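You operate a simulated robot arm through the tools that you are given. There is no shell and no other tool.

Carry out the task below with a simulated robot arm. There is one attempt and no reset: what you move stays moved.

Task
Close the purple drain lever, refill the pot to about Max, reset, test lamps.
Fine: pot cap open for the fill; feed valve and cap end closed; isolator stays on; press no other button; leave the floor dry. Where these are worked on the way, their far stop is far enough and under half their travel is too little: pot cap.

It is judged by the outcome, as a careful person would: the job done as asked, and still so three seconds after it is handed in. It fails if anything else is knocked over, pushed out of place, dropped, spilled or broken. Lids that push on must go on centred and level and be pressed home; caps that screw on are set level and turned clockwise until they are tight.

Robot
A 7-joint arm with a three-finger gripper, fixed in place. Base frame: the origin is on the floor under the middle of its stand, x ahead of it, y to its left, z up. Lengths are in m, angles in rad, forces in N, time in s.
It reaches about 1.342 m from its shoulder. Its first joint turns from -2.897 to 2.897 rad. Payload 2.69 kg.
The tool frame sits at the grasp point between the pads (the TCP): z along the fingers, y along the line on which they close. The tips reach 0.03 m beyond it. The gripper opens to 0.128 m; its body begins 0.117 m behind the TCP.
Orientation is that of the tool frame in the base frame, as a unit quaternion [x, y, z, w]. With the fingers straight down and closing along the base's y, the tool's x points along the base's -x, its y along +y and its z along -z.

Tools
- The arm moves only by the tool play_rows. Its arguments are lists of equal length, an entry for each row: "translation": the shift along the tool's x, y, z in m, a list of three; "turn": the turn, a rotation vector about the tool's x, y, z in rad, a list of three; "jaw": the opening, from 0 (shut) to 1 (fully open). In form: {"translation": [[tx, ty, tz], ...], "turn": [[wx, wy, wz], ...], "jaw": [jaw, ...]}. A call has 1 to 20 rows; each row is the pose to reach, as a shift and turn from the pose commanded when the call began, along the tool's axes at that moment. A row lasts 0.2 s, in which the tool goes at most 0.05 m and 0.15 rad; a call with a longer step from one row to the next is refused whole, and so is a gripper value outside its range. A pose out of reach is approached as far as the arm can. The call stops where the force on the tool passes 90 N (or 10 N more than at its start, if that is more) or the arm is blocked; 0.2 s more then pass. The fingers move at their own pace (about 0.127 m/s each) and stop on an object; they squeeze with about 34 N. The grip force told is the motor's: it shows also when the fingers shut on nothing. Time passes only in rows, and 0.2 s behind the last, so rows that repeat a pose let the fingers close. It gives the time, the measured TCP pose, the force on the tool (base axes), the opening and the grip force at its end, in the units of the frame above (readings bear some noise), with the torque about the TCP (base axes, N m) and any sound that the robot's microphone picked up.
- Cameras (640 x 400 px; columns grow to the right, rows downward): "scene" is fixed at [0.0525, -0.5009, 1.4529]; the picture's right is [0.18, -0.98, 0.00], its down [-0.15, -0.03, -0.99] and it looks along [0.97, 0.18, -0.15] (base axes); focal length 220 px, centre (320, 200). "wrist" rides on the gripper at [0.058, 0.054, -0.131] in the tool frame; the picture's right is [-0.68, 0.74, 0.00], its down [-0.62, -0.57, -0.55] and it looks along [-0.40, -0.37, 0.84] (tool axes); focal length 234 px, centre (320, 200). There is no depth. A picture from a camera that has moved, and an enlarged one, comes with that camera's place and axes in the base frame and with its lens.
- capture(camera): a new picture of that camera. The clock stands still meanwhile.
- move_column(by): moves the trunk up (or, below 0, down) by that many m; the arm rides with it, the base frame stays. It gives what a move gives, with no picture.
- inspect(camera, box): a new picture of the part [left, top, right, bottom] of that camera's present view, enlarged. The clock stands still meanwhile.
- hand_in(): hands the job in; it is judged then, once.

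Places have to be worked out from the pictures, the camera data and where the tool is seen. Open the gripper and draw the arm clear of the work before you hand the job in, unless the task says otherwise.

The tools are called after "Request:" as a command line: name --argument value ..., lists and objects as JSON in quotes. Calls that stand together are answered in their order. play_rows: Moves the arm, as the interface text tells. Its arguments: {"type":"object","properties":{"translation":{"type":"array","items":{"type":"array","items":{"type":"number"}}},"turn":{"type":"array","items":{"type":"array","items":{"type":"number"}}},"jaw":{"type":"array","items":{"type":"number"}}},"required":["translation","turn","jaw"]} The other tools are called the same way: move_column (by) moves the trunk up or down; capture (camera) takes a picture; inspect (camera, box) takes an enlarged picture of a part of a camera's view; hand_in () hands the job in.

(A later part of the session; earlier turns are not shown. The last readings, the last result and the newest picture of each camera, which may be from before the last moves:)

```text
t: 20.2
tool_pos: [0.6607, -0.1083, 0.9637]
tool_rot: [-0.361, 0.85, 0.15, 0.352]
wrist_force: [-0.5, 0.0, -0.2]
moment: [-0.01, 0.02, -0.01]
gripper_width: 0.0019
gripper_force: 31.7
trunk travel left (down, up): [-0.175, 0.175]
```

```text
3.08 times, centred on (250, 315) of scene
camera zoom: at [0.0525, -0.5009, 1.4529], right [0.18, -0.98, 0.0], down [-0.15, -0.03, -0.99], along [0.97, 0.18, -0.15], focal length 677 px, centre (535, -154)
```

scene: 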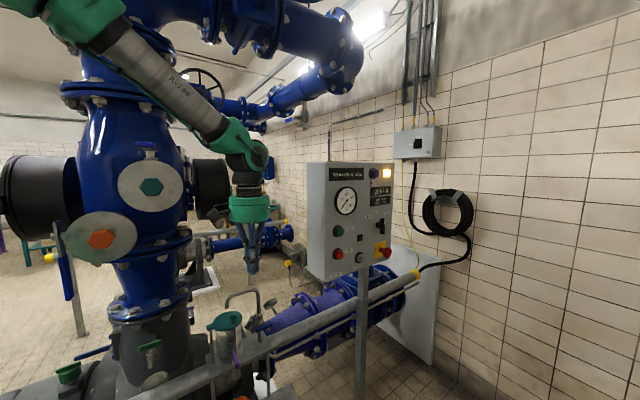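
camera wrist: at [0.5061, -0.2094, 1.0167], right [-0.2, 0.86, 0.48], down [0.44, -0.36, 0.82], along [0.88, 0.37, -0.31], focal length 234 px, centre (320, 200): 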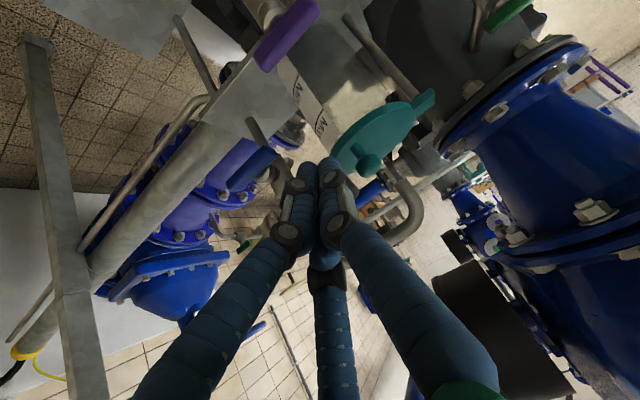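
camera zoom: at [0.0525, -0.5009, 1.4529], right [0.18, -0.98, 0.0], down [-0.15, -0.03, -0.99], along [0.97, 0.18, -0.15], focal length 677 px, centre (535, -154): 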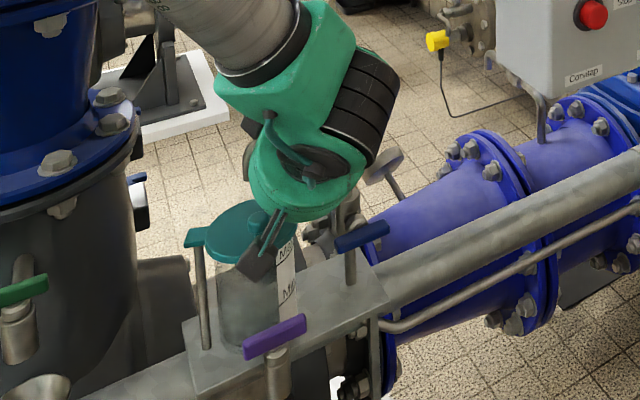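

The lid swings freely to the front. I continue along the arc.

Request:
play_rows --translation '[[0.0035, 0.0043, -0.0035], [0.0094, 0.0089, -0.0094], [0.0156, 0.0152, -0.0156], [0.0205, 0.0217, -0.0205], [0.0254, 0.03, -0.0254], [0.0293, 0.0394, -0.0293], [0.032, 0.0481, -0.032]]' --turn '[[0, 0, 0], [0, 0, 0], [0, 0, 0], [0, 0, 0], [0, 0, 0], [0, 0, 0], [0, 0, 0]]' --jaw '[0, 0, 0, 0, 0, 0, 0]'

Request:
inspect --camera "wrist" --box '[260, 60, 460, 200]'

Request:
inspect --camera "scene" --box '[170, 250, 330, 380]'

```text
t: 21.8
tool_pos: [0.5944, -0.1085, 0.9658]
tool_rot: [-0.361, 0.85, 0.15, 0.352]
wrist_force: [0.5, -0.2, 0.1]
moment: [0.05, -0.01, -0.03]
gripper_width: 0.0021
gripper_force: 31.6
trunk travel left (down, up): [-0.175, 0.175]
```

```text
2.86 times, centred on (360, 130) of wrist
camera zoom: at [0.4612, -0.1669, 1.0172], right [-0.2, 0.86, 0.48], down [0.44, -0.36, 0.82], along [0.88, 0.37, -0.31], focal length 669 px, centre (206, 400)
```

zoom: 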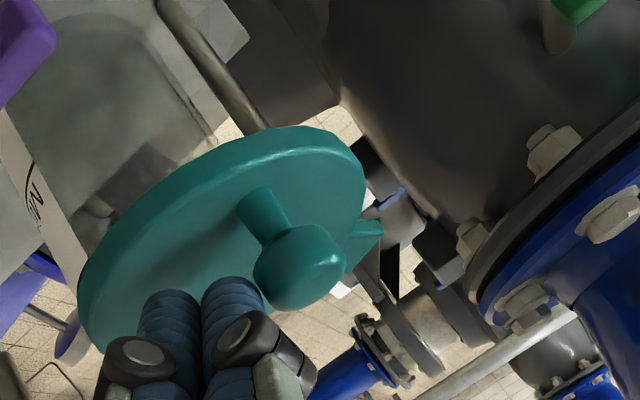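

```text
3.08 times, centred on (250, 315) of scene
camera zoom: at [0.0525, -0.5009, 1.4529], right [0.18, -0.98, 0.0], down [-0.15, -0.03, -0.99], along [0.97, 0.18, -0.15], focal length 677 px, centre (535, -154)
```

zoom: 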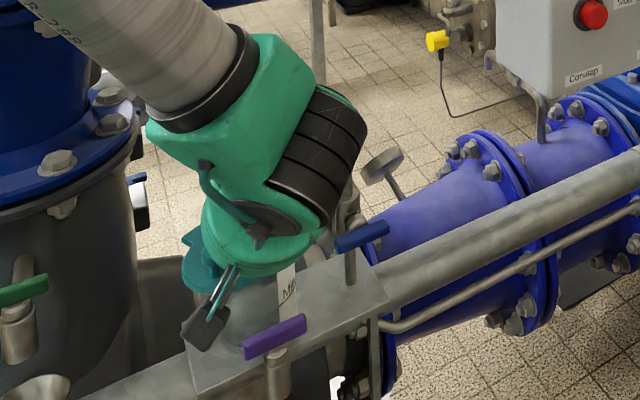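

The lid is about 60° round. I keep going toward its far stop, in small steps so that the force shows when it is reached.

Request:
play_rows --translation '[[0.0014, 0.0094, -0.0014], [0.0027, 0.0201, -0.0027], [0.0028, 0.031, -0.0028], [0.0021, 0.0404, -0.0021]]' --turn '[[0, 0, 0], [0, 0, 0], [0, 0, 0], [0, 0, 0]]' --jaw '[0, 0, 0, 0]'

Request:
inspect --camera "wrist" --box '[260, 60, 460, 200]'

Request:
inspect --camera "scene" --box '[170, 250, 330, 380]'

```text
t: 22.8
tool_pos: [0.5631, -0.0834, 0.9646]
tool_rot: [-0.362, 0.85, 0.149, 0.351]
wrist_force: [0.3, 0.7, 0.7]
moment: [0.0, -0.01, 0.02]
gripper_width: 0.0022
gripper_force: 31.5
trunk travel left (down, up): [-0.175, 0.175]
```

```text
2.86 times, centred on (360, 130) of wrist
camera zoom: at [0.4305, -0.1404, 1.0171], right [-0.2, 0.86, 0.48], down [0.44, -0.36, 0.82], along [0.88, 0.37, -0.31], focal length 669 px, centre (206, 400)
```

zoom: 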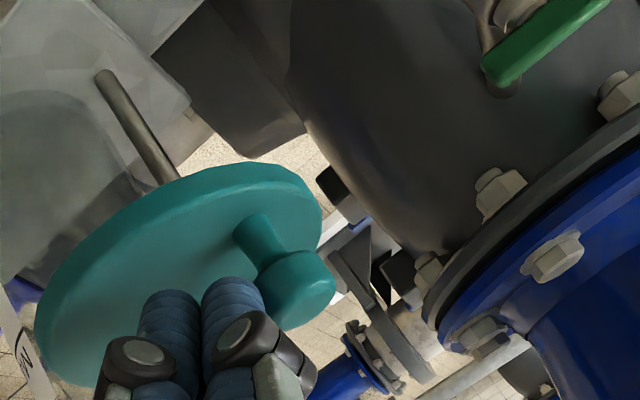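

```text
3.08 times, centred on (250, 315) of scene
camera zoom: at [0.0525, -0.5009, 1.4529], right [0.18, -0.98, 0.0], down [-0.15, -0.03, -0.99], along [0.97, 0.18, -0.15], focal length 677 px, centre (535, -154)
```

zoom: 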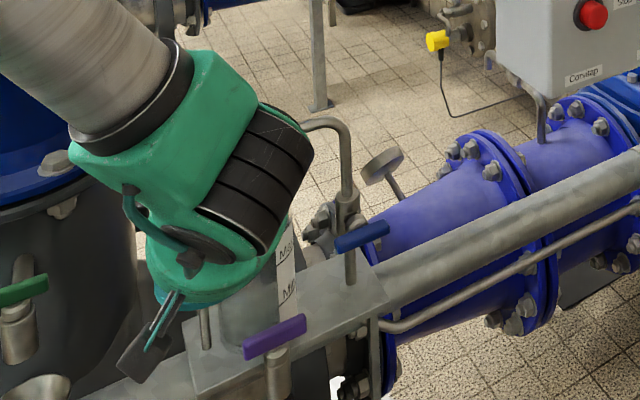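

No stop yet at about 90°. I carry on in small steps.

Request:
play_rows --translation '[[-0.001, 0.005, 0.001], [-0.002, 0.0096, 0.002], [-0.0034, 0.0147, 0.0034], [-0.0047, 0.0198, 0.0047], [-0.0071, 0.0257, 0.0071]]' --turn '[[0, 0, 0], [0, 0, 0], [0, 0, 0], [0, 0, 0], [0, 0, 0]]' --jaw '[0, 0, 0, 0, 0]'

Request:
inspect --camera "wrist" --box '[260, 60, 460, 200]'

```text
t: 24.0
tool_pos: [0.5515, -0.0578, 0.9644]
tool_rot: [-0.361, 0.85, 0.15, 0.353]
wrist_force: [0.5, -0.5, 0.1]
moment: [0.02, 0.0, 0.0]
gripper_width: 0.0021
gripper_force: 31.5
trunk travel left (down, up): [-0.175, 0.175]
```

```text
2.86 times, centred on (360, 130) of wrist
camera zoom: at [0.4186, -0.1153, 1.0169], right [-0.2, 0.86, 0.48], down [0.44, -0.36, 0.82], along [0.88, 0.37, -0.31], focal length 669 px, centre (206, 400)
```

zoom: 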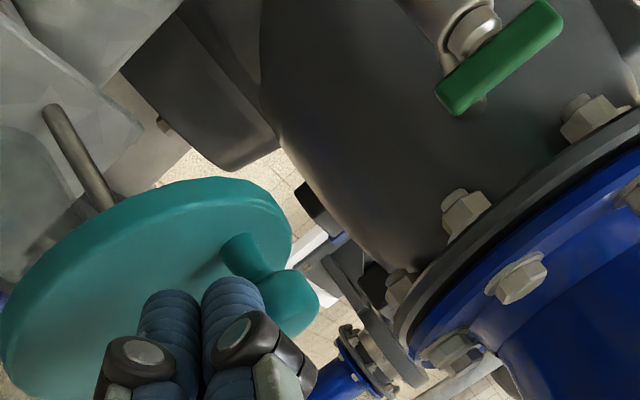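

The knob is now about 110° round from its start, so the lid is well clear of the pot mouth. I withdraw to the front without touching it and look at the pot.

Request:
play_rows --translation '[[0.01, -0.004, -0.01], [0.03, -0.008, -0.03], [0.05, -0.01, -0.05], [0.07, -0.01, -0.08], [0.07, -0.01, -0.12]]' --turn '[[0, 0, 0], [0, 0, 0], [0, 0, 0], [0, 0, 0], [0, 0, 0]]' --jaw '[0, 0, 0, 0, 0]'

Request:
capture --camera "wrist"

Request:
inspect --camera "scene" --box '[170, 250, 330, 380]'

```text
t: 25.2
tool_pos: [0.4659, -0.1607, 1.001]
tool_rot: [-0.361, 0.85, 0.15, 0.352]
wrist_force: [0.3, -0.5, -1.0]
moment: [0.03, 0.04, 0.01]
gripper_width: 0.0022
gripper_force: 31.6
trunk travel left (down, up): [-0.175, 0.175]
```

```text
taken
camera wrist: at [0.3327, -0.2192, 1.052], right [-0.2, 0.86, 0.48], down [0.44, -0.36, 0.82], along [0.88, 0.37, -0.31], focal length 234 px, centre (320, 200)
```

wrist: 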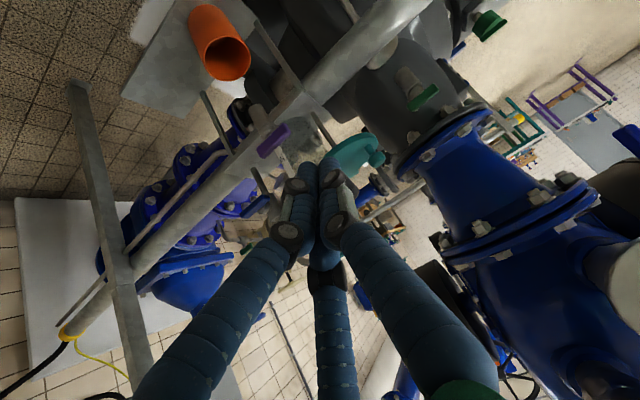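

```text
3.08 times, centred on (250, 315) of scene
camera zoom: at [0.0525, -0.5009, 1.4529], right [0.18, -0.98, 0.0], down [-0.15, -0.03, -0.99], along [0.97, 0.18, -0.15], focal length 677 px, centre (535, -154)
```

zoom: 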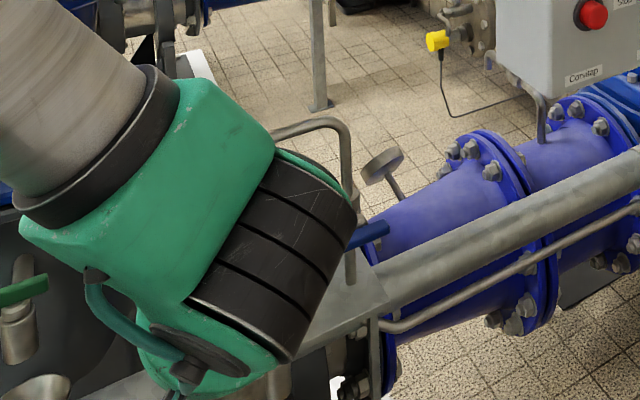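

The arm hides the pot from the scene camera here. I move across to stand in front of the feed lever with the fingers nearly horizontal, above its left end and still well short of it.

Request:
play_rows --translation '[[-0.002, -0.027, 0.018], [-0.004, -0.054, 0.037], [-0.006, -0.081, 0.056], [-0.008, -0.108, 0.075], [-0.01, -0.135, 0.094], [-0.0127, -0.1607, 0.113]]' --turn '[[0, -0.102, 0], [0, -0.204, 0], [0, -0.306, 0], [0, -0.408, 0], [0, -0.51, 0], [0, -0.61, 0]]' --jaw '[0, 0, 0, 0, 0, 0]'

Request:
capture --camera "wrist"

Request:
inspect --camera "scene" --box '[170, 250, 330, 380]'

```text
t: 26.6
tool_pos: [0.6431, -0.2086, 0.9302]
tool_rot: [-0.3, 0.705, 0.252, 0.592]
wrist_force: [-0.5, -0.3, 0.2]
moment: [-0.06, 0.05, -0.04]
gripper_width: 0.002
gripper_force: 31.4
trunk travel left (down, up): [-0.175, 0.175]
```

```text
taken
camera wrist: at [0.507, -0.2709, 0.8957], right [-0.45, 0.6, 0.67], down [0.11, -0.7, 0.7], along [0.89, 0.39, 0.25], focal length 234 px, centre (320, 200)
```

wrist: 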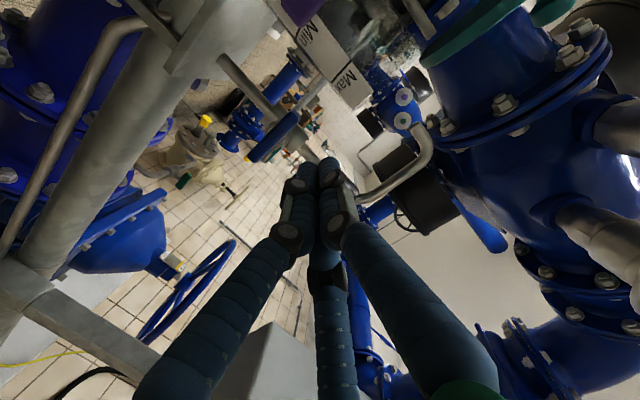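

```text
3.08 times, centred on (250, 315) of scene
camera zoom: at [0.0525, -0.5009, 1.4529], right [0.18, -0.98, 0.0], down [-0.15, -0.03, -0.99], along [0.97, 0.18, -0.15], focal length 677 px, centre (535, -154)
```

zoom: 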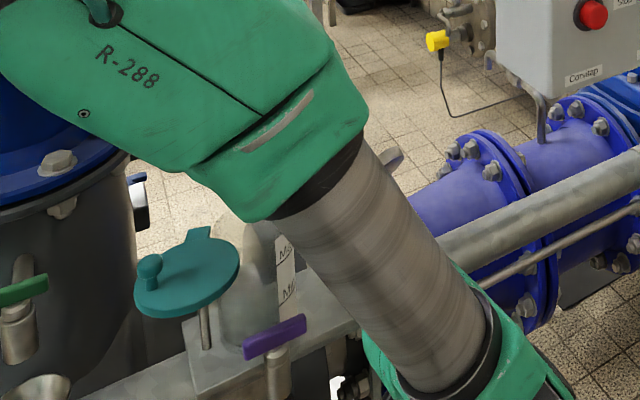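

The pot with its Max/Min label stays visible in the scene view, lid open to the front-left. I enlarge both: the feed lever from the wrist and the pot from the scene.

Request:
inspect --camera "wrist" --box '[200, 60, 400, 200]'

Request:
inspect --camera "wrist" --box '[260, 0, 440, 110]'

Request:
inspect --camera "scene" --box '[205, 300, 285, 370]'

```text
2.86 times, centred on (300, 130) of wrist
camera zoom: at [0.507, -0.2709, 0.8957], right [-0.45, 0.6, 0.67], down [0.11, -0.7, 0.7], along [0.89, 0.39, 0.25], focal length 669 px, centre (377, 400)
```

zoom: 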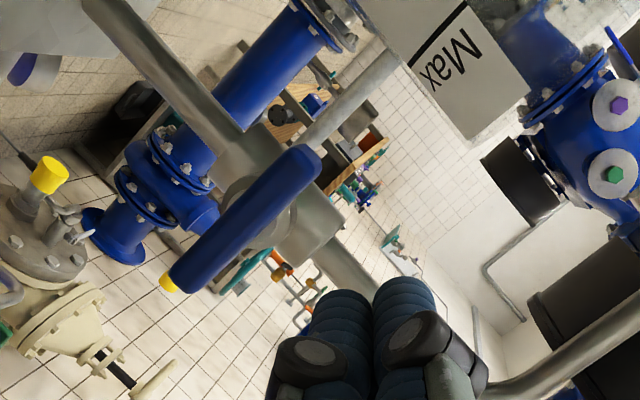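

```text
3.56 times, centred on (350, 55) of wrist
camera zoom: at [0.507, -0.2709, 0.8957], right [-0.45, 0.6, 0.67], down [0.11, -0.7, 0.7], along [0.89, 0.39, 0.25], focal length 833 px, centre (213, 716)
```

zoom: 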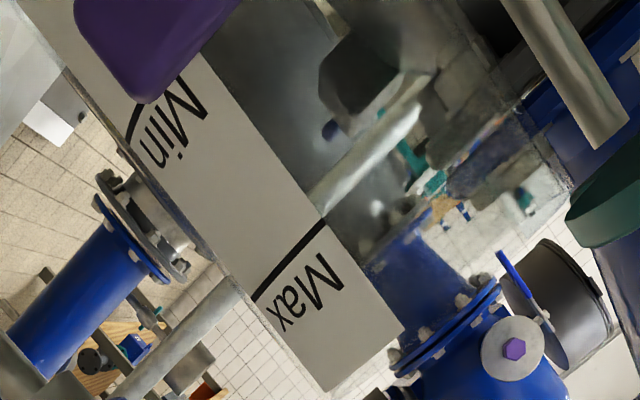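

```text
5.71 times, centred on (245, 335) of scene
camera zoom: at [0.0525, -0.5009, 1.4529], right [0.18, -0.98, 0.0], down [-0.15, -0.03, -0.99], along [0.97, 0.18, -0.15], focal length 1258 px, centre (749, -571)
```

zoom: 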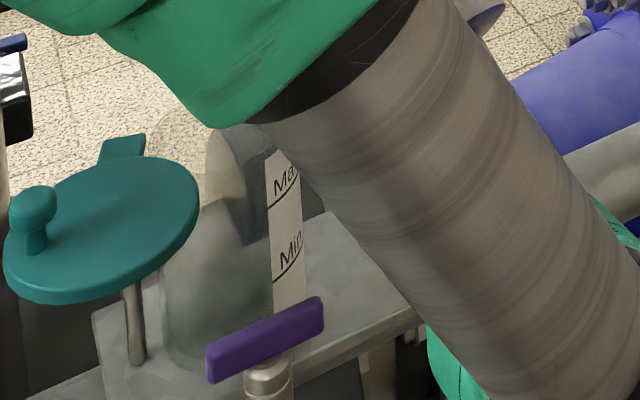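

The feed lever's bar centre is confirmed at about (0.715, -0.169, 0.881). I slide the fingertips in over its left end, just above it.

Request:
play_rows --translation '[[-0.002, 0, 0.02], [-0.004, 0, 0.04], [-0.0057, 0, 0.0607]]' --turn '[[0, 0, 0], [0, 0, 0], [0, 0, 0]]' --jaw '[0, 0, 0]'

Request:
capture --camera "wrist"

Request:
inspect --camera "wrist" --box '[200, 60, 400, 200]'

```text
t: 27.4
tool_pos: [0.6848, -0.1662, 0.9249]
tool_rot: [-0.299, 0.706, 0.25, 0.592]
wrist_force: [0.6, -0.4, 0.0]
moment: [0.0, 0.0, -0.01]
gripper_width: 0.0022
gripper_force: 31.1
trunk travel left (down, up): [-0.175, 0.175]
```

```text
taken
camera wrist: at [0.549, -0.2271, 0.8905], right [-0.45, 0.6, 0.67], down [0.11, -0.7, 0.7], along [0.89, 0.39, 0.25], focal length 234 px, centre (320, 200)
```

wrist: 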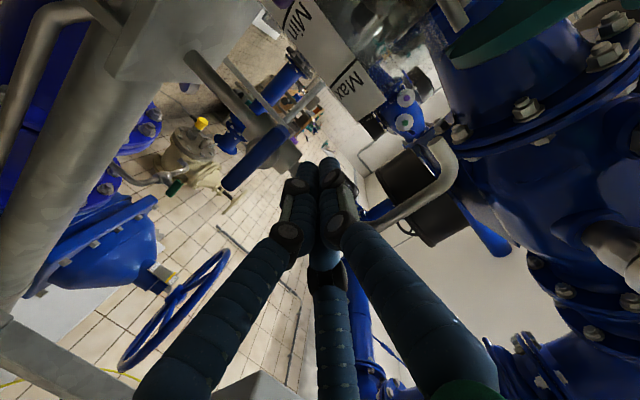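

```text
2.86 times, centred on (300, 130) of wrist
camera zoom: at [0.549, -0.2271, 0.8905], right [-0.45, 0.6, 0.67], down [0.11, -0.7, 0.7], along [0.89, 0.39, 0.25], focal length 669 px, centre (377, 400)
```

zoom: 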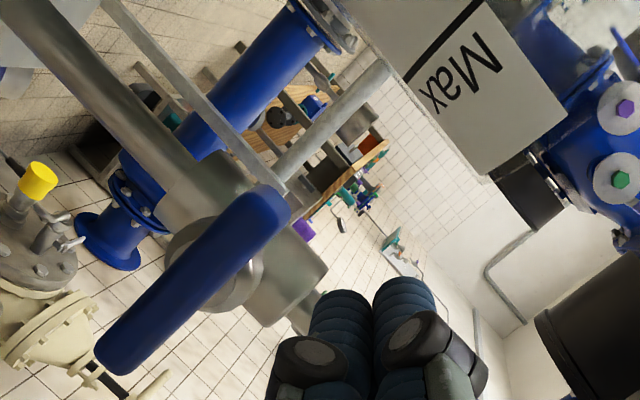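

The tips are right above the lever's left end. I press it down gently to test whether that end goes down (counter-clockwise).

Request:
play_rows --translation '[[0.0118, 0, 0.0021], [0.0167, 0, 0.003], [0.0207, 0, 0.0037], [0.0246, 0, 0.0043], [0.0276, 0, 0.0049]]' --turn '[[0, 0, 0], [0, 0, 0], [0, 0, 0], [0, 0, 0], [0, 0, 0]]' --jaw '[0, 0, 0, 0, 0]'

Request:
inspect --camera "wrist" --box '[200, 60, 400, 200]'

Request:
inspect --camera "scene" --box '[205, 300, 285, 370]'

```text
t: 28.6
tool_pos: [0.6834, -0.1645, 0.8966]
tool_rot: [-0.301, 0.705, 0.252, 0.59]
wrist_force: [-1.2, -0.6, 0.9]
moment: [0.0, -0.01, 0.01]
gripper_width: 0.002
gripper_force: 30.6
trunk travel left (down, up): [-0.175, 0.175]
```

```text
2.86 times, centred on (300, 130) of wrist
camera zoom: at [0.5484, -0.2267, 0.8621], right [-0.45, 0.6, 0.67], down [0.11, -0.7, 0.7], along [0.89, 0.39, 0.25], focal length 669 px, centre (377, 400)
```

zoom: 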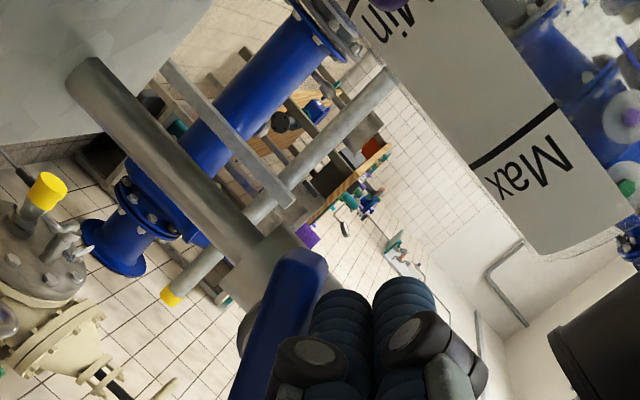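

```text
5.71 times, centred on (245, 335) of scene
camera zoom: at [0.0525, -0.5009, 1.4529], right [0.18, -0.98, 0.0], down [-0.15, -0.03, -0.99], along [0.97, 0.18, -0.15], focal length 1258 px, centre (749, -571)
```

zoom: 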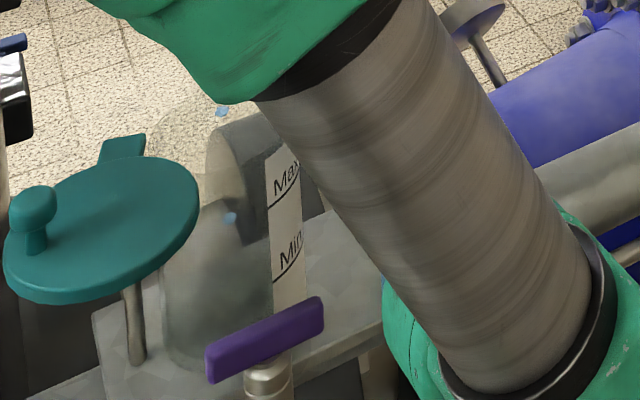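

The lever turns that way with no effort and the first blue drops fall from the spout into the pot. I hold this small opening for a second and watch the level.

Request:
play_rows --translation '[[0, 0, 0], [0, 0, 0], [0, 0, 0], [0, 0, 0], [0, 0, 0]]' --turn '[[0, 0, 0], [0, 0, 0], [0, 0, 0], [0, 0, 0], [0, 0, 0]]' --jaw '[0, 0, 0, 0, 0]'

Request:
inspect --camera "scene" --box '[205, 300, 285, 370]'

Request:
inspect --camera "wrist" --box '[300, 0, 480, 110]'

```text
t: 29.8
tool_pos: [0.6838, -0.1646, 0.8976]
tool_rot: [-0.3, 0.705, 0.251, 0.591]
wrist_force: [0.4, -0.4, 0.1]
moment: [-0.02, 0.0, -0.01]
gripper_width: 0.0021
gripper_force: 31.5
trunk travel left (down, up): [-0.175, 0.175]
```

```text
5.71 times, centred on (245, 335) of scene
camera zoom: at [0.0525, -0.5009, 1.4529], right [0.18, -0.98, 0.0], down [-0.15, -0.03, -0.99], along [0.97, 0.18, -0.15], focal length 1258 px, centre (749, -571)
```

zoom: 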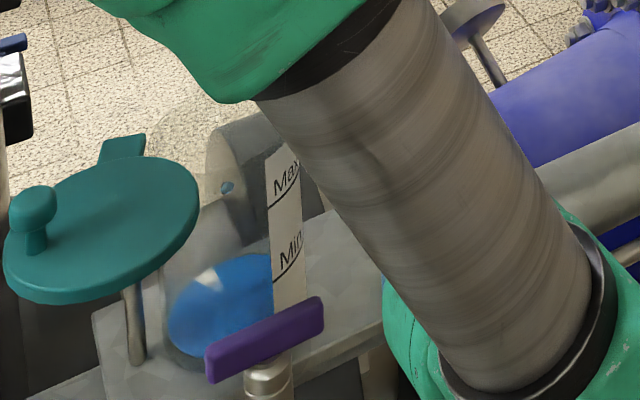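

```text
3.56 times, centred on (390, 55) of wrist
camera zoom: at [0.5486, -0.2268, 0.8624], right [-0.45, 0.6, 0.67], down [0.11, -0.7, 0.7], along [0.89, 0.39, 0.25], focal length 833 px, centre (71, 716)
```

zoom: 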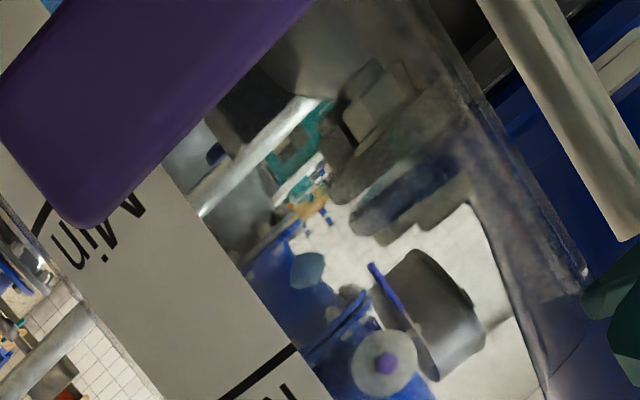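

Water is now visibly pooling in the pot; flow at this small opening is manageable. I hold for another second and compare.

Request:
play_rows --translation '[[0, 0, 0], [0, 0, 0], [0, 0, 0], [0, 0, 0]]' --turn '[[0, 0, 0], [0, 0, 0], [0, 0, 0], [0, 0, 0]]' --jaw '[0, 0, 0, 0]'

Request:
inspect --camera "scene" --box '[205, 300, 285, 370]'

Request:
inspect --camera "wrist" --box '[240, 0, 500, 160]'

```text
t: 30.8
tool_pos: [0.6833, -0.1646, 0.8962]
tool_rot: [-0.3, 0.705, 0.252, 0.591]
wrist_force: [0.0, -0.6, -0.2]
moment: [0.01, 0.01, 0.0]
gripper_width: 0.0022
gripper_force: 31.7
trunk travel left (down, up): [-0.175, 0.175]
```

```text
5.71 times, centred on (245, 335) of scene
camera zoom: at [0.0525, -0.5009, 1.4529], right [0.18, -0.98, 0.0], down [-0.15, -0.03, -0.99], along [0.97, 0.18, -0.15], focal length 1258 px, centre (749, -571)
```

zoom: 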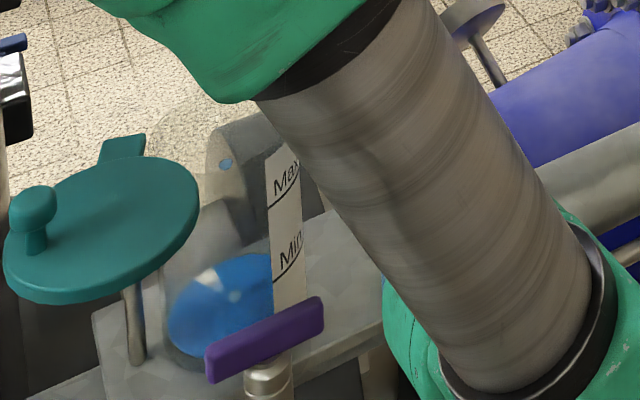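

```text
2.46 times, centred on (370, 80) of wrist
camera zoom: at [0.5486, -0.2268, 0.8624], right [-0.45, 0.6, 0.67], down [0.11, -0.7, 0.7], along [0.89, 0.39, 0.25], focal length 576 px, centre (197, 495)
```

zoom: 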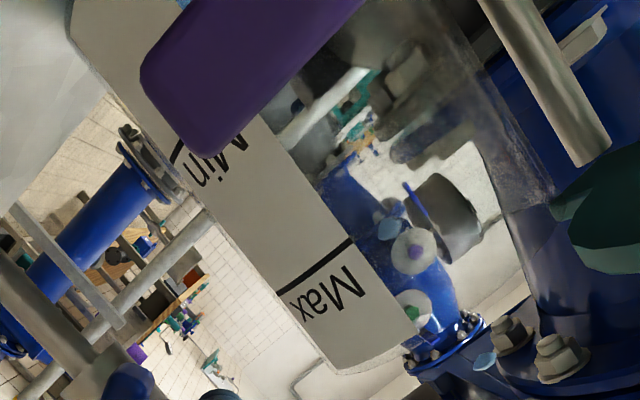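

At this small opening it only drips (almost no rise in a second). I open the feed further, to about 50°, and check again.

Request:
play_rows --translation '[[0.006, 0.002, 0.001], [0.0113, 0.0033, 0.002], [0.0113, 0.0033, 0.002]]' --turn '[[0, 0, 0], [0, 0, 0], [0, 0, 0]]' --jaw '[0, 0, 0]'

Request:
inspect --camera "scene" --box '[205, 300, 285, 370]'

Request:
inspect --camera "wrist" --box '[240, 0, 500, 160]'

```text
t: 31.6
tool_pos: [0.683, -0.1625, 0.8837]
tool_rot: [-0.3, 0.706, 0.252, 0.59]
wrist_force: [0.1, 0.0, -0.2]
moment: [-0.01, -0.02, 0.0]
gripper_width: 0.0022
gripper_force: 31.6
trunk travel left (down, up): [-0.175, 0.175]
```

```text
5.71 times, centred on (245, 335) of scene
camera zoom: at [0.0525, -0.5009, 1.4529], right [0.18, -0.98, 0.0], down [-0.15, -0.03, -0.99], along [0.97, 0.18, -0.15], focal length 1258 px, centre (749, -571)
```

zoom: 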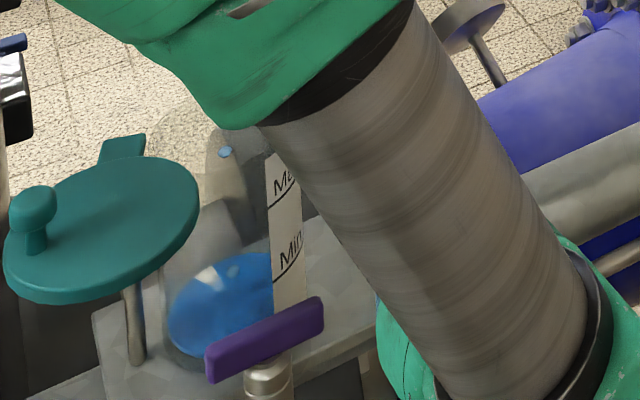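

```text
2.46 times, centred on (370, 80) of wrist
camera zoom: at [0.5464, -0.2241, 0.8507], right [-0.45, 0.6, 0.67], down [0.11, -0.7, 0.7], along [0.89, 0.39, 0.25], focal length 576 px, centre (197, 495)
```

zoom: 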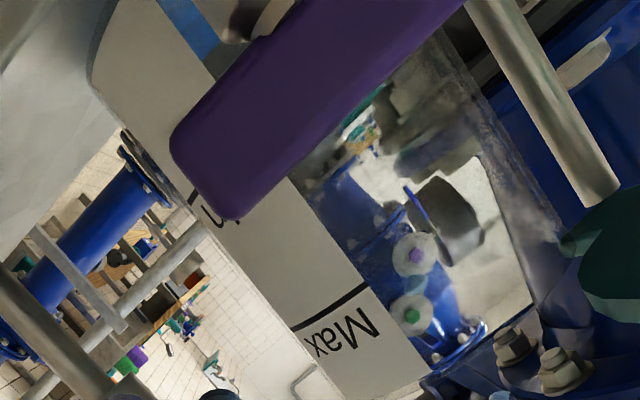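

The water is still rising slowly. I hold a second here to gauge the rate at this opening.

Request:
play_rows --translation '[[0, 0, 0], [0, 0, 0], [0, 0, 0], [0, 0, 0], [0, 0, 0], [0, 0, 0], [0, 0, 0], [0, 0, 0], [0, 0, 0]]' --turn '[[0, 0, 0], [0, 0, 0], [0, 0, 0], [0, 0, 0], [0, 0, 0], [0, 0, 0], [0, 0, 0], [0, 0, 0], [0, 0, 0]]' --jaw '[0, 0, 0, 0, 0, 0, 0, 0, 0]'

Request:
inspect --camera "scene" --box '[205, 300, 285, 370]'

Request:
inspect --camera "wrist" --box '[240, 0, 500, 160]'

```text
t: 33.6
tool_pos: [0.6837, -0.1624, 0.8845]
tool_rot: [-0.3, 0.706, 0.251, 0.591]
wrist_force: [0.6, -0.2, -0.6]
moment: [-0.05, 0.01, -0.02]
gripper_width: 0.0023
gripper_force: 31.2
trunk travel left (down, up): [-0.175, 0.175]
```

```text
5.71 times, centred on (245, 335) of scene
camera zoom: at [0.0525, -0.5009, 1.4529], right [0.18, -0.98, 0.0], down [-0.15, -0.03, -0.99], along [0.97, 0.18, -0.15], focal length 1258 px, centre (749, -571)
```

zoom: 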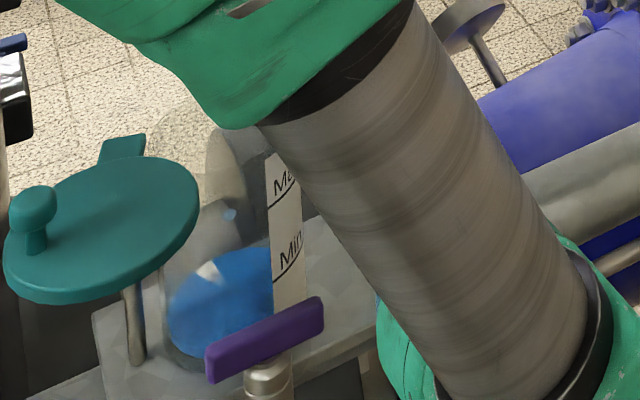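

```text
2.46 times, centred on (370, 80) of wrist
camera zoom: at [0.5465, -0.2242, 0.8509], right [-0.45, 0.6, 0.67], down [0.11, -0.7, 0.7], along [0.89, 0.39, 0.25], focal length 576 px, centre (197, 495)
```

zoom: 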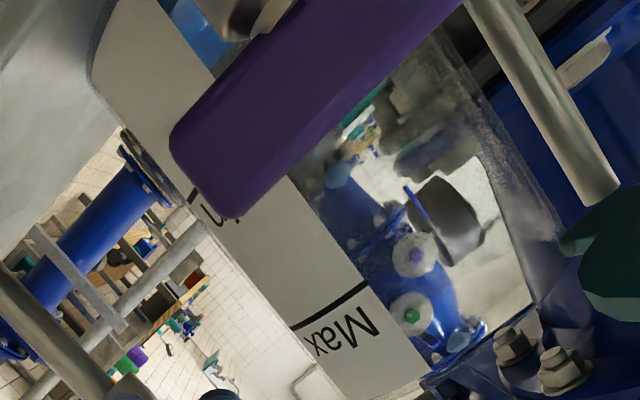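

Still a slow trickle. I turn the lever on toward fully open.

Request:
play_rows --translation '[[0.0069, 0, 0.0012], [0.0141, -0.0018, 0.0025], [0.018, -0.0038, 0.0031], [0.0205, -0.0055, 0.0036]]' --turn '[[0, 0, 0], [0, 0, 0], [0, 0, 0], [0, 0, 0]]' --jaw '[0, 0, 0, 0]'

Request:
inspect --camera "scene" --box '[205, 300, 285, 370]'

Request:
capture --camera "wrist"

Request:
inspect --camera "wrist" --box '[200, 60, 400, 200]'

```text
t: 34.6
tool_pos: [0.6872, -0.1665, 0.8643]
tool_rot: [-0.3, 0.705, 0.252, 0.591]
wrist_force: [-0.6, 1.3, -0.8]
moment: [0.01, 0.02, 0.0]
gripper_width: 0.0023
gripper_force: 31.7
trunk travel left (down, up): [-0.175, 0.175]
```

```text
5.71 times, centred on (245, 335) of scene
camera zoom: at [0.0525, -0.5009, 1.4529], right [0.18, -0.98, 0.0], down [-0.15, -0.03, -0.99], along [0.97, 0.18, -0.15], focal length 1258 px, centre (749, -571)
```

zoom: 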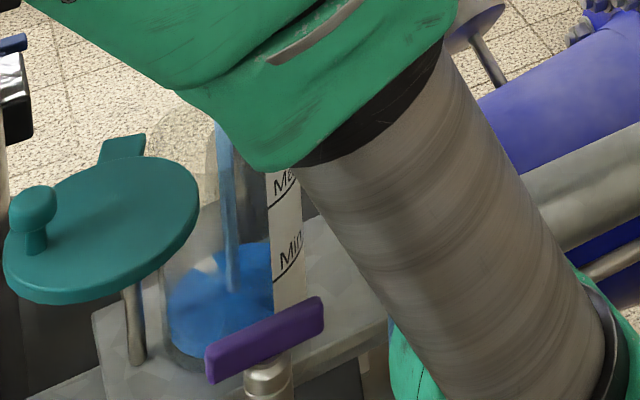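

```text
taken
camera wrist: at [0.5508, -0.228, 0.83], right [-0.45, 0.6, 0.67], down [0.11, -0.7, 0.7], along [0.89, 0.39, 0.25], focal length 234 px, centre (320, 200)
```

wrist: 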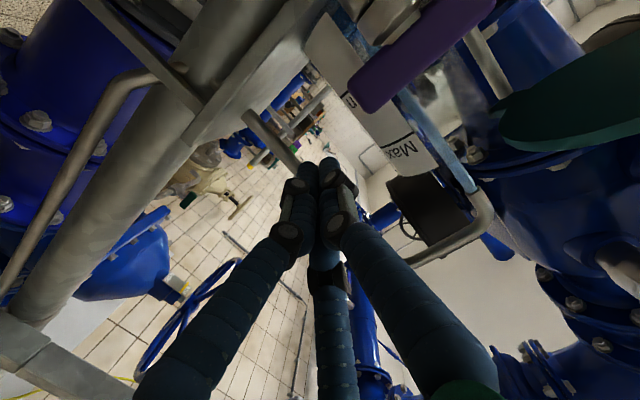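

```text
2.86 times, centred on (300, 130) of wrist
camera zoom: at [0.5508, -0.228, 0.83], right [-0.45, 0.6, 0.67], down [0.11, -0.7, 0.7], along [0.89, 0.39, 0.25], focal length 669 px, centre (377, 400)
```

zoom: 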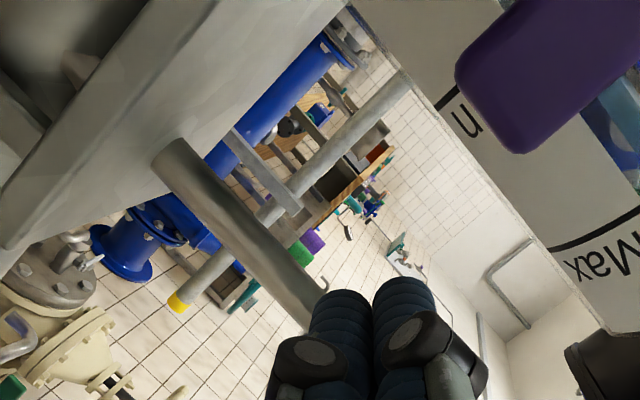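

A full stream is running now, well centred in the pot. I pre-position the fingers up to the bar's upper end (without touching), ready for a quick closing push, and then check the level.

Request:
play_rows --translation '[[0, 0.007, 0], [-0.0394, 0.007, -0.0069]]' --turn '[[0, 0, 0], [0, 0, 0]]' --jaw '[0, 0]'

Request:
inspect --camera "scene" --box '[205, 300, 285, 370]'

Request:
inspect --camera "wrist" --box '[200, 60, 400, 200]'

Request:
inspect --camera "wrist" --box '[280, 0, 480, 120]'

```text
t: 35.2
tool_pos: [0.6828, -0.1607, 0.9025]
tool_rot: [-0.3, 0.705, 0.252, 0.591]
wrist_force: [0.6, 0.1, -1.1]
moment: [0.06, -0.01, 0.03]
gripper_width: 0.0021
gripper_force: 32.0
trunk travel left (down, up): [-0.175, 0.175]
```

```text
5.71 times, centred on (245, 335) of scene
camera zoom: at [0.0525, -0.5009, 1.4529], right [0.18, -0.98, 0.0], down [-0.15, -0.03, -0.99], along [0.97, 0.18, -0.15], focal length 1258 px, centre (749, -571)
```

zoom: 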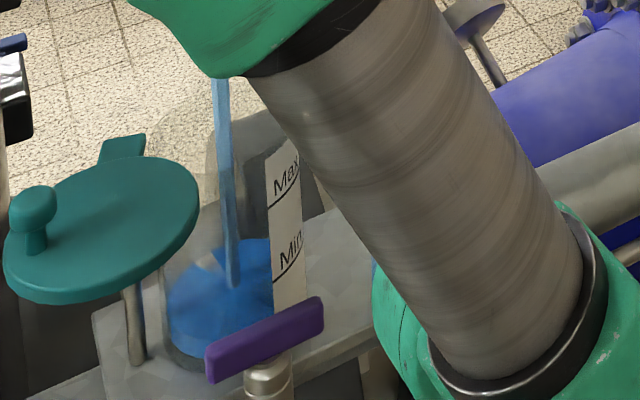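

```text
2.86 times, centred on (300, 130) of wrist
camera zoom: at [0.5457, -0.223, 0.8686], right [-0.45, 0.6, 0.67], down [0.11, -0.7, 0.7], along [0.89, 0.39, 0.25], focal length 669 px, centre (377, 400)
```

zoom: 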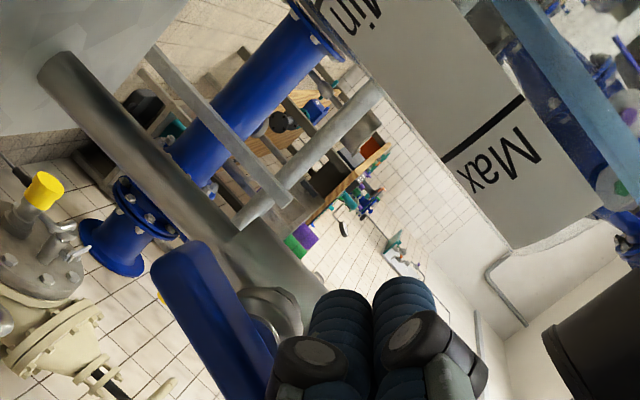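

```text
3.20 times, centred on (380, 60) of wrist
camera zoom: at [0.5457, -0.223, 0.8686], right [-0.45, 0.6, 0.67], down [0.11, -0.7, 0.7], along [0.89, 0.39, 0.25], focal length 749 px, centre (128, 648)
```

zoom: 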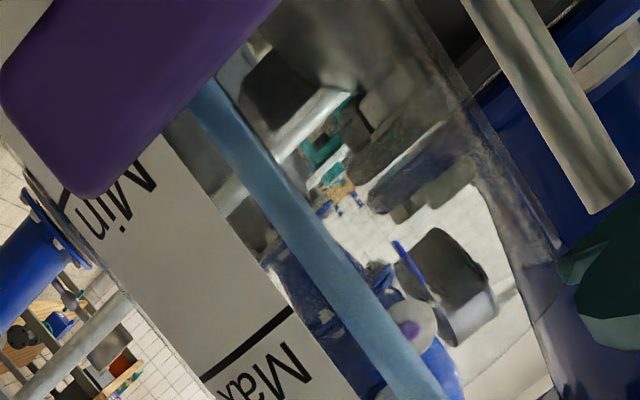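

The lever is upright and my fingers wait left of its upper end. The level has risen only about 3 mm in 0.6 s, with roughly 6–7 cm to go; I wait 2 s and measure.

Request:
play_rows --translation '[[0, 0, 0], [0, 0, 0], [0, 0, 0], [0, 0, 0], [0, 0, 0], [0, 0, 0], [0, 0, 0], [0, 0, 0], [0, 0, 0]]' --turn '[[0, 0, 0], [0, 0, 0], [0, 0, 0], [0, 0, 0], [0, 0, 0], [0, 0, 0], [0, 0, 0], [0, 0, 0], [0, 0, 0]]' --jaw '[0, 0, 0, 0, 0, 0, 0, 0, 0]'

Request:
inspect --camera "scene" --box '[205, 300, 285, 370]'

Request:
inspect --camera "wrist" --box '[280, 0, 480, 120]'

```text
t: 37.2
tool_pos: [0.6819, -0.1614, 0.9032]
tool_rot: [-0.299, 0.705, 0.251, 0.591]
wrist_force: [0.9, 0.1, -0.9]
moment: [0.01, 0.05, 0.0]
gripper_width: 0.0025
gripper_force: 31.7
trunk travel left (down, up): [-0.175, 0.175]
```

```text
5.71 times, centred on (245, 335) of scene
camera zoom: at [0.0525, -0.5009, 1.4529], right [0.18, -0.98, 0.0], down [-0.15, -0.03, -0.99], along [0.97, 0.18, -0.15], focal length 1258 px, centre (749, -571)
```

zoom: 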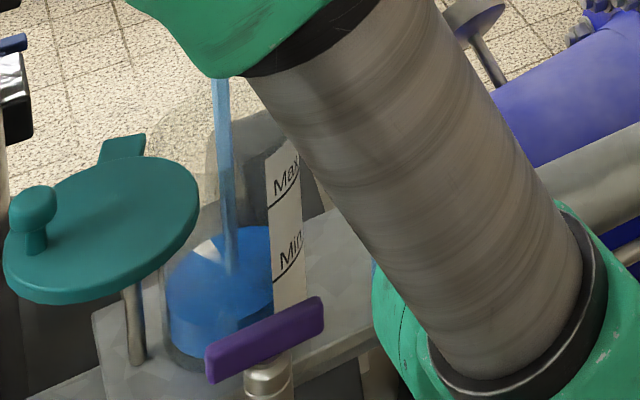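

```text
3.20 times, centred on (380, 60) of wrist
camera zoom: at [0.5456, -0.223, 0.869], right [-0.45, 0.6, 0.67], down [0.11, -0.7, 0.7], along [0.89, 0.39, 0.25], focal length 749 px, centre (128, 648)
```

zoom: 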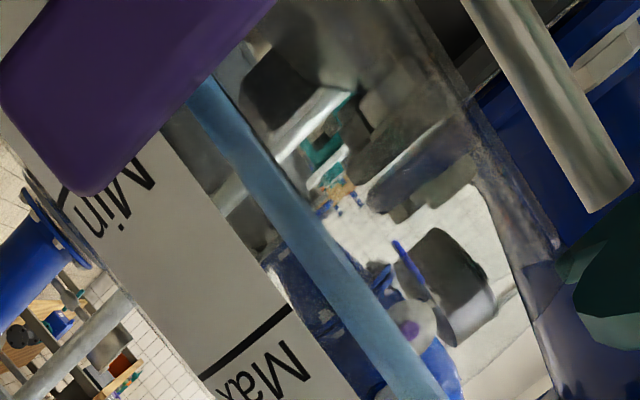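

About 4 mm/s: some 15 s more to Max. I wait 4 s and look again.

Request:
play_rows --translation '[[0, 0, 0], [0, 0, 0], [0, 0, 0], [0, 0, 0], [0, 0, 0], [0, 0, 0], [0, 0, 0], [0, 0, 0], [0, 0, 0], [0, 0, 0], [0, 0, 0], [0, 0, 0], [0, 0, 0], [0, 0, 0], [0, 0, 0], [0, 0, 0], [0, 0, 0], [0, 0, 0], [0, 0, 0]]' --turn '[[0, 0, 0], [0, 0, 0], [0, 0, 0], [0, 0, 0], [0, 0, 0], [0, 0, 0], [0, 0, 0], [0, 0, 0], [0, 0, 0], [0, 0, 0], [0, 0, 0], [0, 0, 0], [0, 0, 0], [0, 0, 0], [0, 0, 0], [0, 0, 0], [0, 0, 0], [0, 0, 0], [0, 0, 0]]' --jaw '[0, 0, 0, 0, 0, 0, 0, 0, 0, 0, 0, 0, 0, 0, 0, 0, 0, 0, 0]'

Request:
inspect --camera "scene" --box '[205, 300, 285, 370]'

Request:
inspect --camera "wrist" --box '[280, 0, 480, 120]'

```text
t: 41.2
tool_pos: [0.6814, -0.1622, 0.9032]
tool_rot: [-0.299, 0.706, 0.25, 0.591]
wrist_force: [-0.5, -0.1, 0.3]
moment: [0.01, -0.01, -0.04]
gripper_width: 0.0019
gripper_force: 31.1
trunk travel left (down, up): [-0.175, 0.175]
```

```text
5.71 times, centred on (245, 335) of scene
camera zoom: at [0.0525, -0.5009, 1.4529], right [0.18, -0.98, 0.0], down [-0.15, -0.03, -0.99], along [0.97, 0.18, -0.15], focal length 1258 px, centre (749, -571)
```

zoom: 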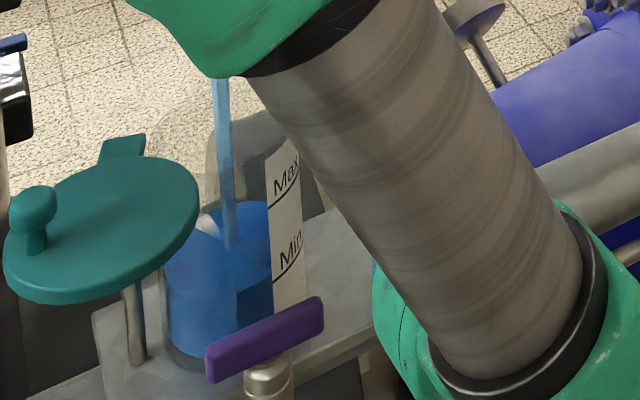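

```text
3.20 times, centred on (380, 60) of wrist
camera zoom: at [0.5456, -0.223, 0.8691], right [-0.45, 0.6, 0.67], down [0.11, -0.7, 0.7], along [0.89, 0.39, 0.25], focal length 749 px, centre (128, 648)
```

zoom: 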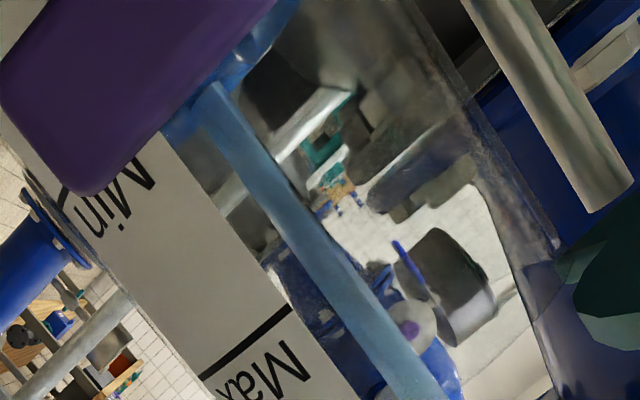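

The level has just passed the Min line at ~4.5 mm/s; about 10 s to Max. I wait 4 s more.

Request:
play_rows --translation '[[0, 0, 0], [0, 0, 0], [0, 0, 0], [0, 0, 0], [0, 0, 0], [0, 0, 0], [0, 0, 0], [0, 0, 0], [0, 0, 0], [0, 0, 0], [0, 0, 0], [0, 0, 0], [0, 0, 0], [0, 0, 0], [0, 0, 0], [0, 0, 0], [0, 0, 0], [0, 0, 0], [0, 0, 0]]' --turn '[[0, 0, 0], [0, 0, 0], [0, 0, 0], [0, 0, 0], [0, 0, 0], [0, 0, 0], [0, 0, 0], [0, 0, 0], [0, 0, 0], [0, 0, 0], [0, 0, 0], [0, 0, 0], [0, 0, 0], [0, 0, 0], [0, 0, 0], [0, 0, 0], [0, 0, 0], [0, 0, 0], [0, 0, 0]]' --jaw '[0, 0, 0, 0, 0, 0, 0, 0, 0, 0, 0, 0, 0, 0, 0, 0, 0, 0, 0]'

Request:
inspect --camera "scene" --box '[205, 300, 285, 370]'

Request:
inspect --camera "wrist" --box '[280, 0, 480, 120]'

```text
t: 45.2
tool_pos: [0.6817, -0.1605, 0.9021]
tool_rot: [-0.299, 0.706, 0.25, 0.592]
wrist_force: [-0.3, 0.2, -0.3]
moment: [0.0, 0.0, 0.01]
gripper_width: 0.0021
gripper_force: 32.0
trunk travel left (down, up): [-0.175, 0.175]
```

```text
5.71 times, centred on (245, 335) of scene
camera zoom: at [0.0525, -0.5009, 1.4529], right [0.18, -0.98, 0.0], down [-0.15, -0.03, -0.99], along [0.97, 0.18, -0.15], focal length 1258 px, centre (749, -571)
```

zoom: 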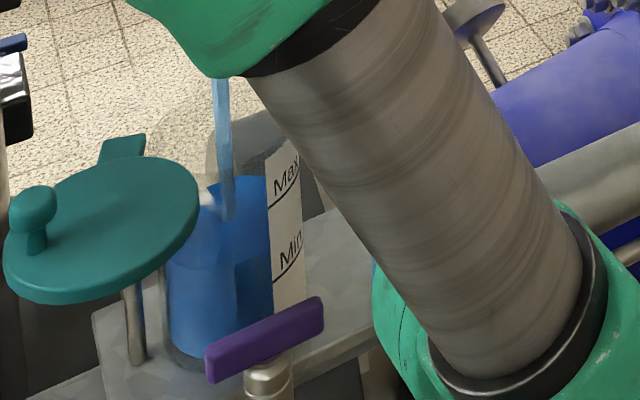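

```text
3.20 times, centred on (380, 60) of wrist
camera zoom: at [0.5456, -0.223, 0.869], right [-0.45, 0.6, 0.67], down [0.11, -0.7, 0.7], along [0.89, 0.39, 0.25], focal length 749 px, centre (128, 648)
```

zoom: 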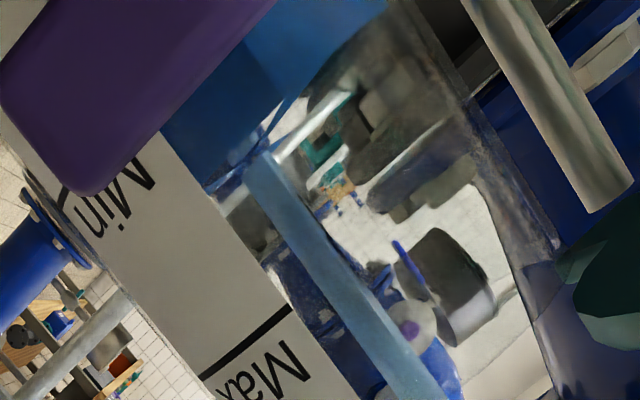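

About 2.5–3 cm to go. I wait 3.6 s more.

Request:
play_rows --translation '[[0, 0, 0], [0, 0, 0], [0, 0, 0], [0, 0, 0], [0, 0, 0], [0, 0, 0], [0, 0, 0], [0, 0, 0], [0, 0, 0], [0, 0, 0], [0, 0, 0], [0, 0, 0], [0, 0, 0], [0, 0, 0], [0, 0, 0], [0, 0, 0], [0, 0, 0]]' --turn '[[0, 0, 0], [0, 0, 0], [0, 0, 0], [0, 0, 0], [0, 0, 0], [0, 0, 0], [0, 0, 0], [0, 0, 0], [0, 0, 0], [0, 0, 0], [0, 0, 0], [0, 0, 0], [0, 0, 0], [0, 0, 0], [0, 0, 0], [0, 0, 0], [0, 0, 0]]' --jaw '[0, 0, 0, 0, 0, 0, 0, 0, 0, 0, 0, 0, 0, 0, 0, 0, 0]'

Request:
inspect --camera "scene" --box '[205, 300, 285, 370]'

Request:
inspect --camera "wrist" --box '[280, 0, 480, 120]'

```text
t: 48.8
tool_pos: [0.6809, -0.1606, 0.9022]
tool_rot: [-0.3, 0.705, 0.251, 0.591]
wrist_force: [0.1, 0.0, 0.0]
moment: [-0.02, -0.03, 0.01]
gripper_width: 0.0022
gripper_force: 31.1
trunk travel left (down, up): [-0.175, 0.175]
```

```text
5.71 times, centred on (245, 335) of scene
camera zoom: at [0.0525, -0.5009, 1.4529], right [0.18, -0.98, 0.0], down [-0.15, -0.03, -0.99], along [0.97, 0.18, -0.15], focal length 1258 px, centre (749, -571)
```

zoom: 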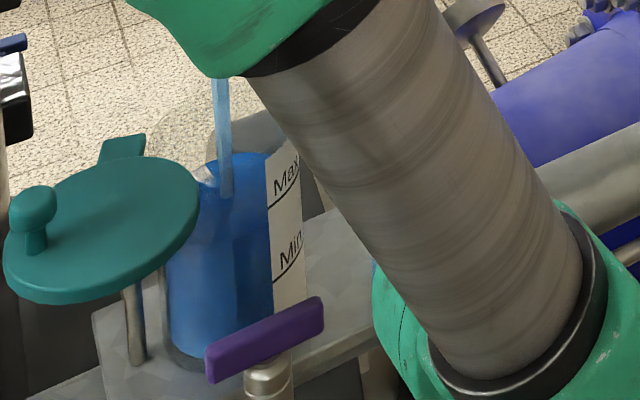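

```text
3.20 times, centred on (380, 60) of wrist
camera zoom: at [0.5456, -0.223, 0.869], right [-0.45, 0.6, 0.67], down [0.11, -0.7, 0.7], along [0.89, 0.39, 0.25], focal length 749 px, centre (128, 648)
```

zoom: 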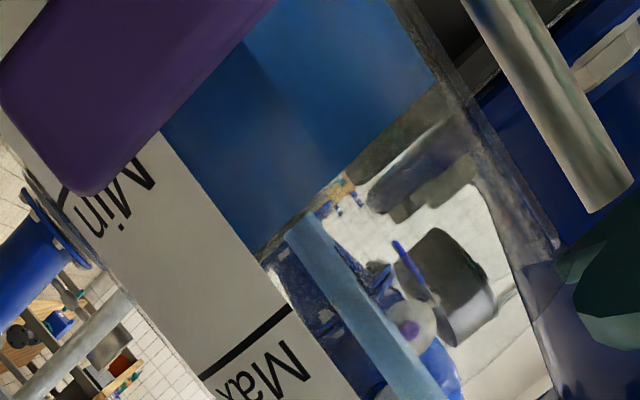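

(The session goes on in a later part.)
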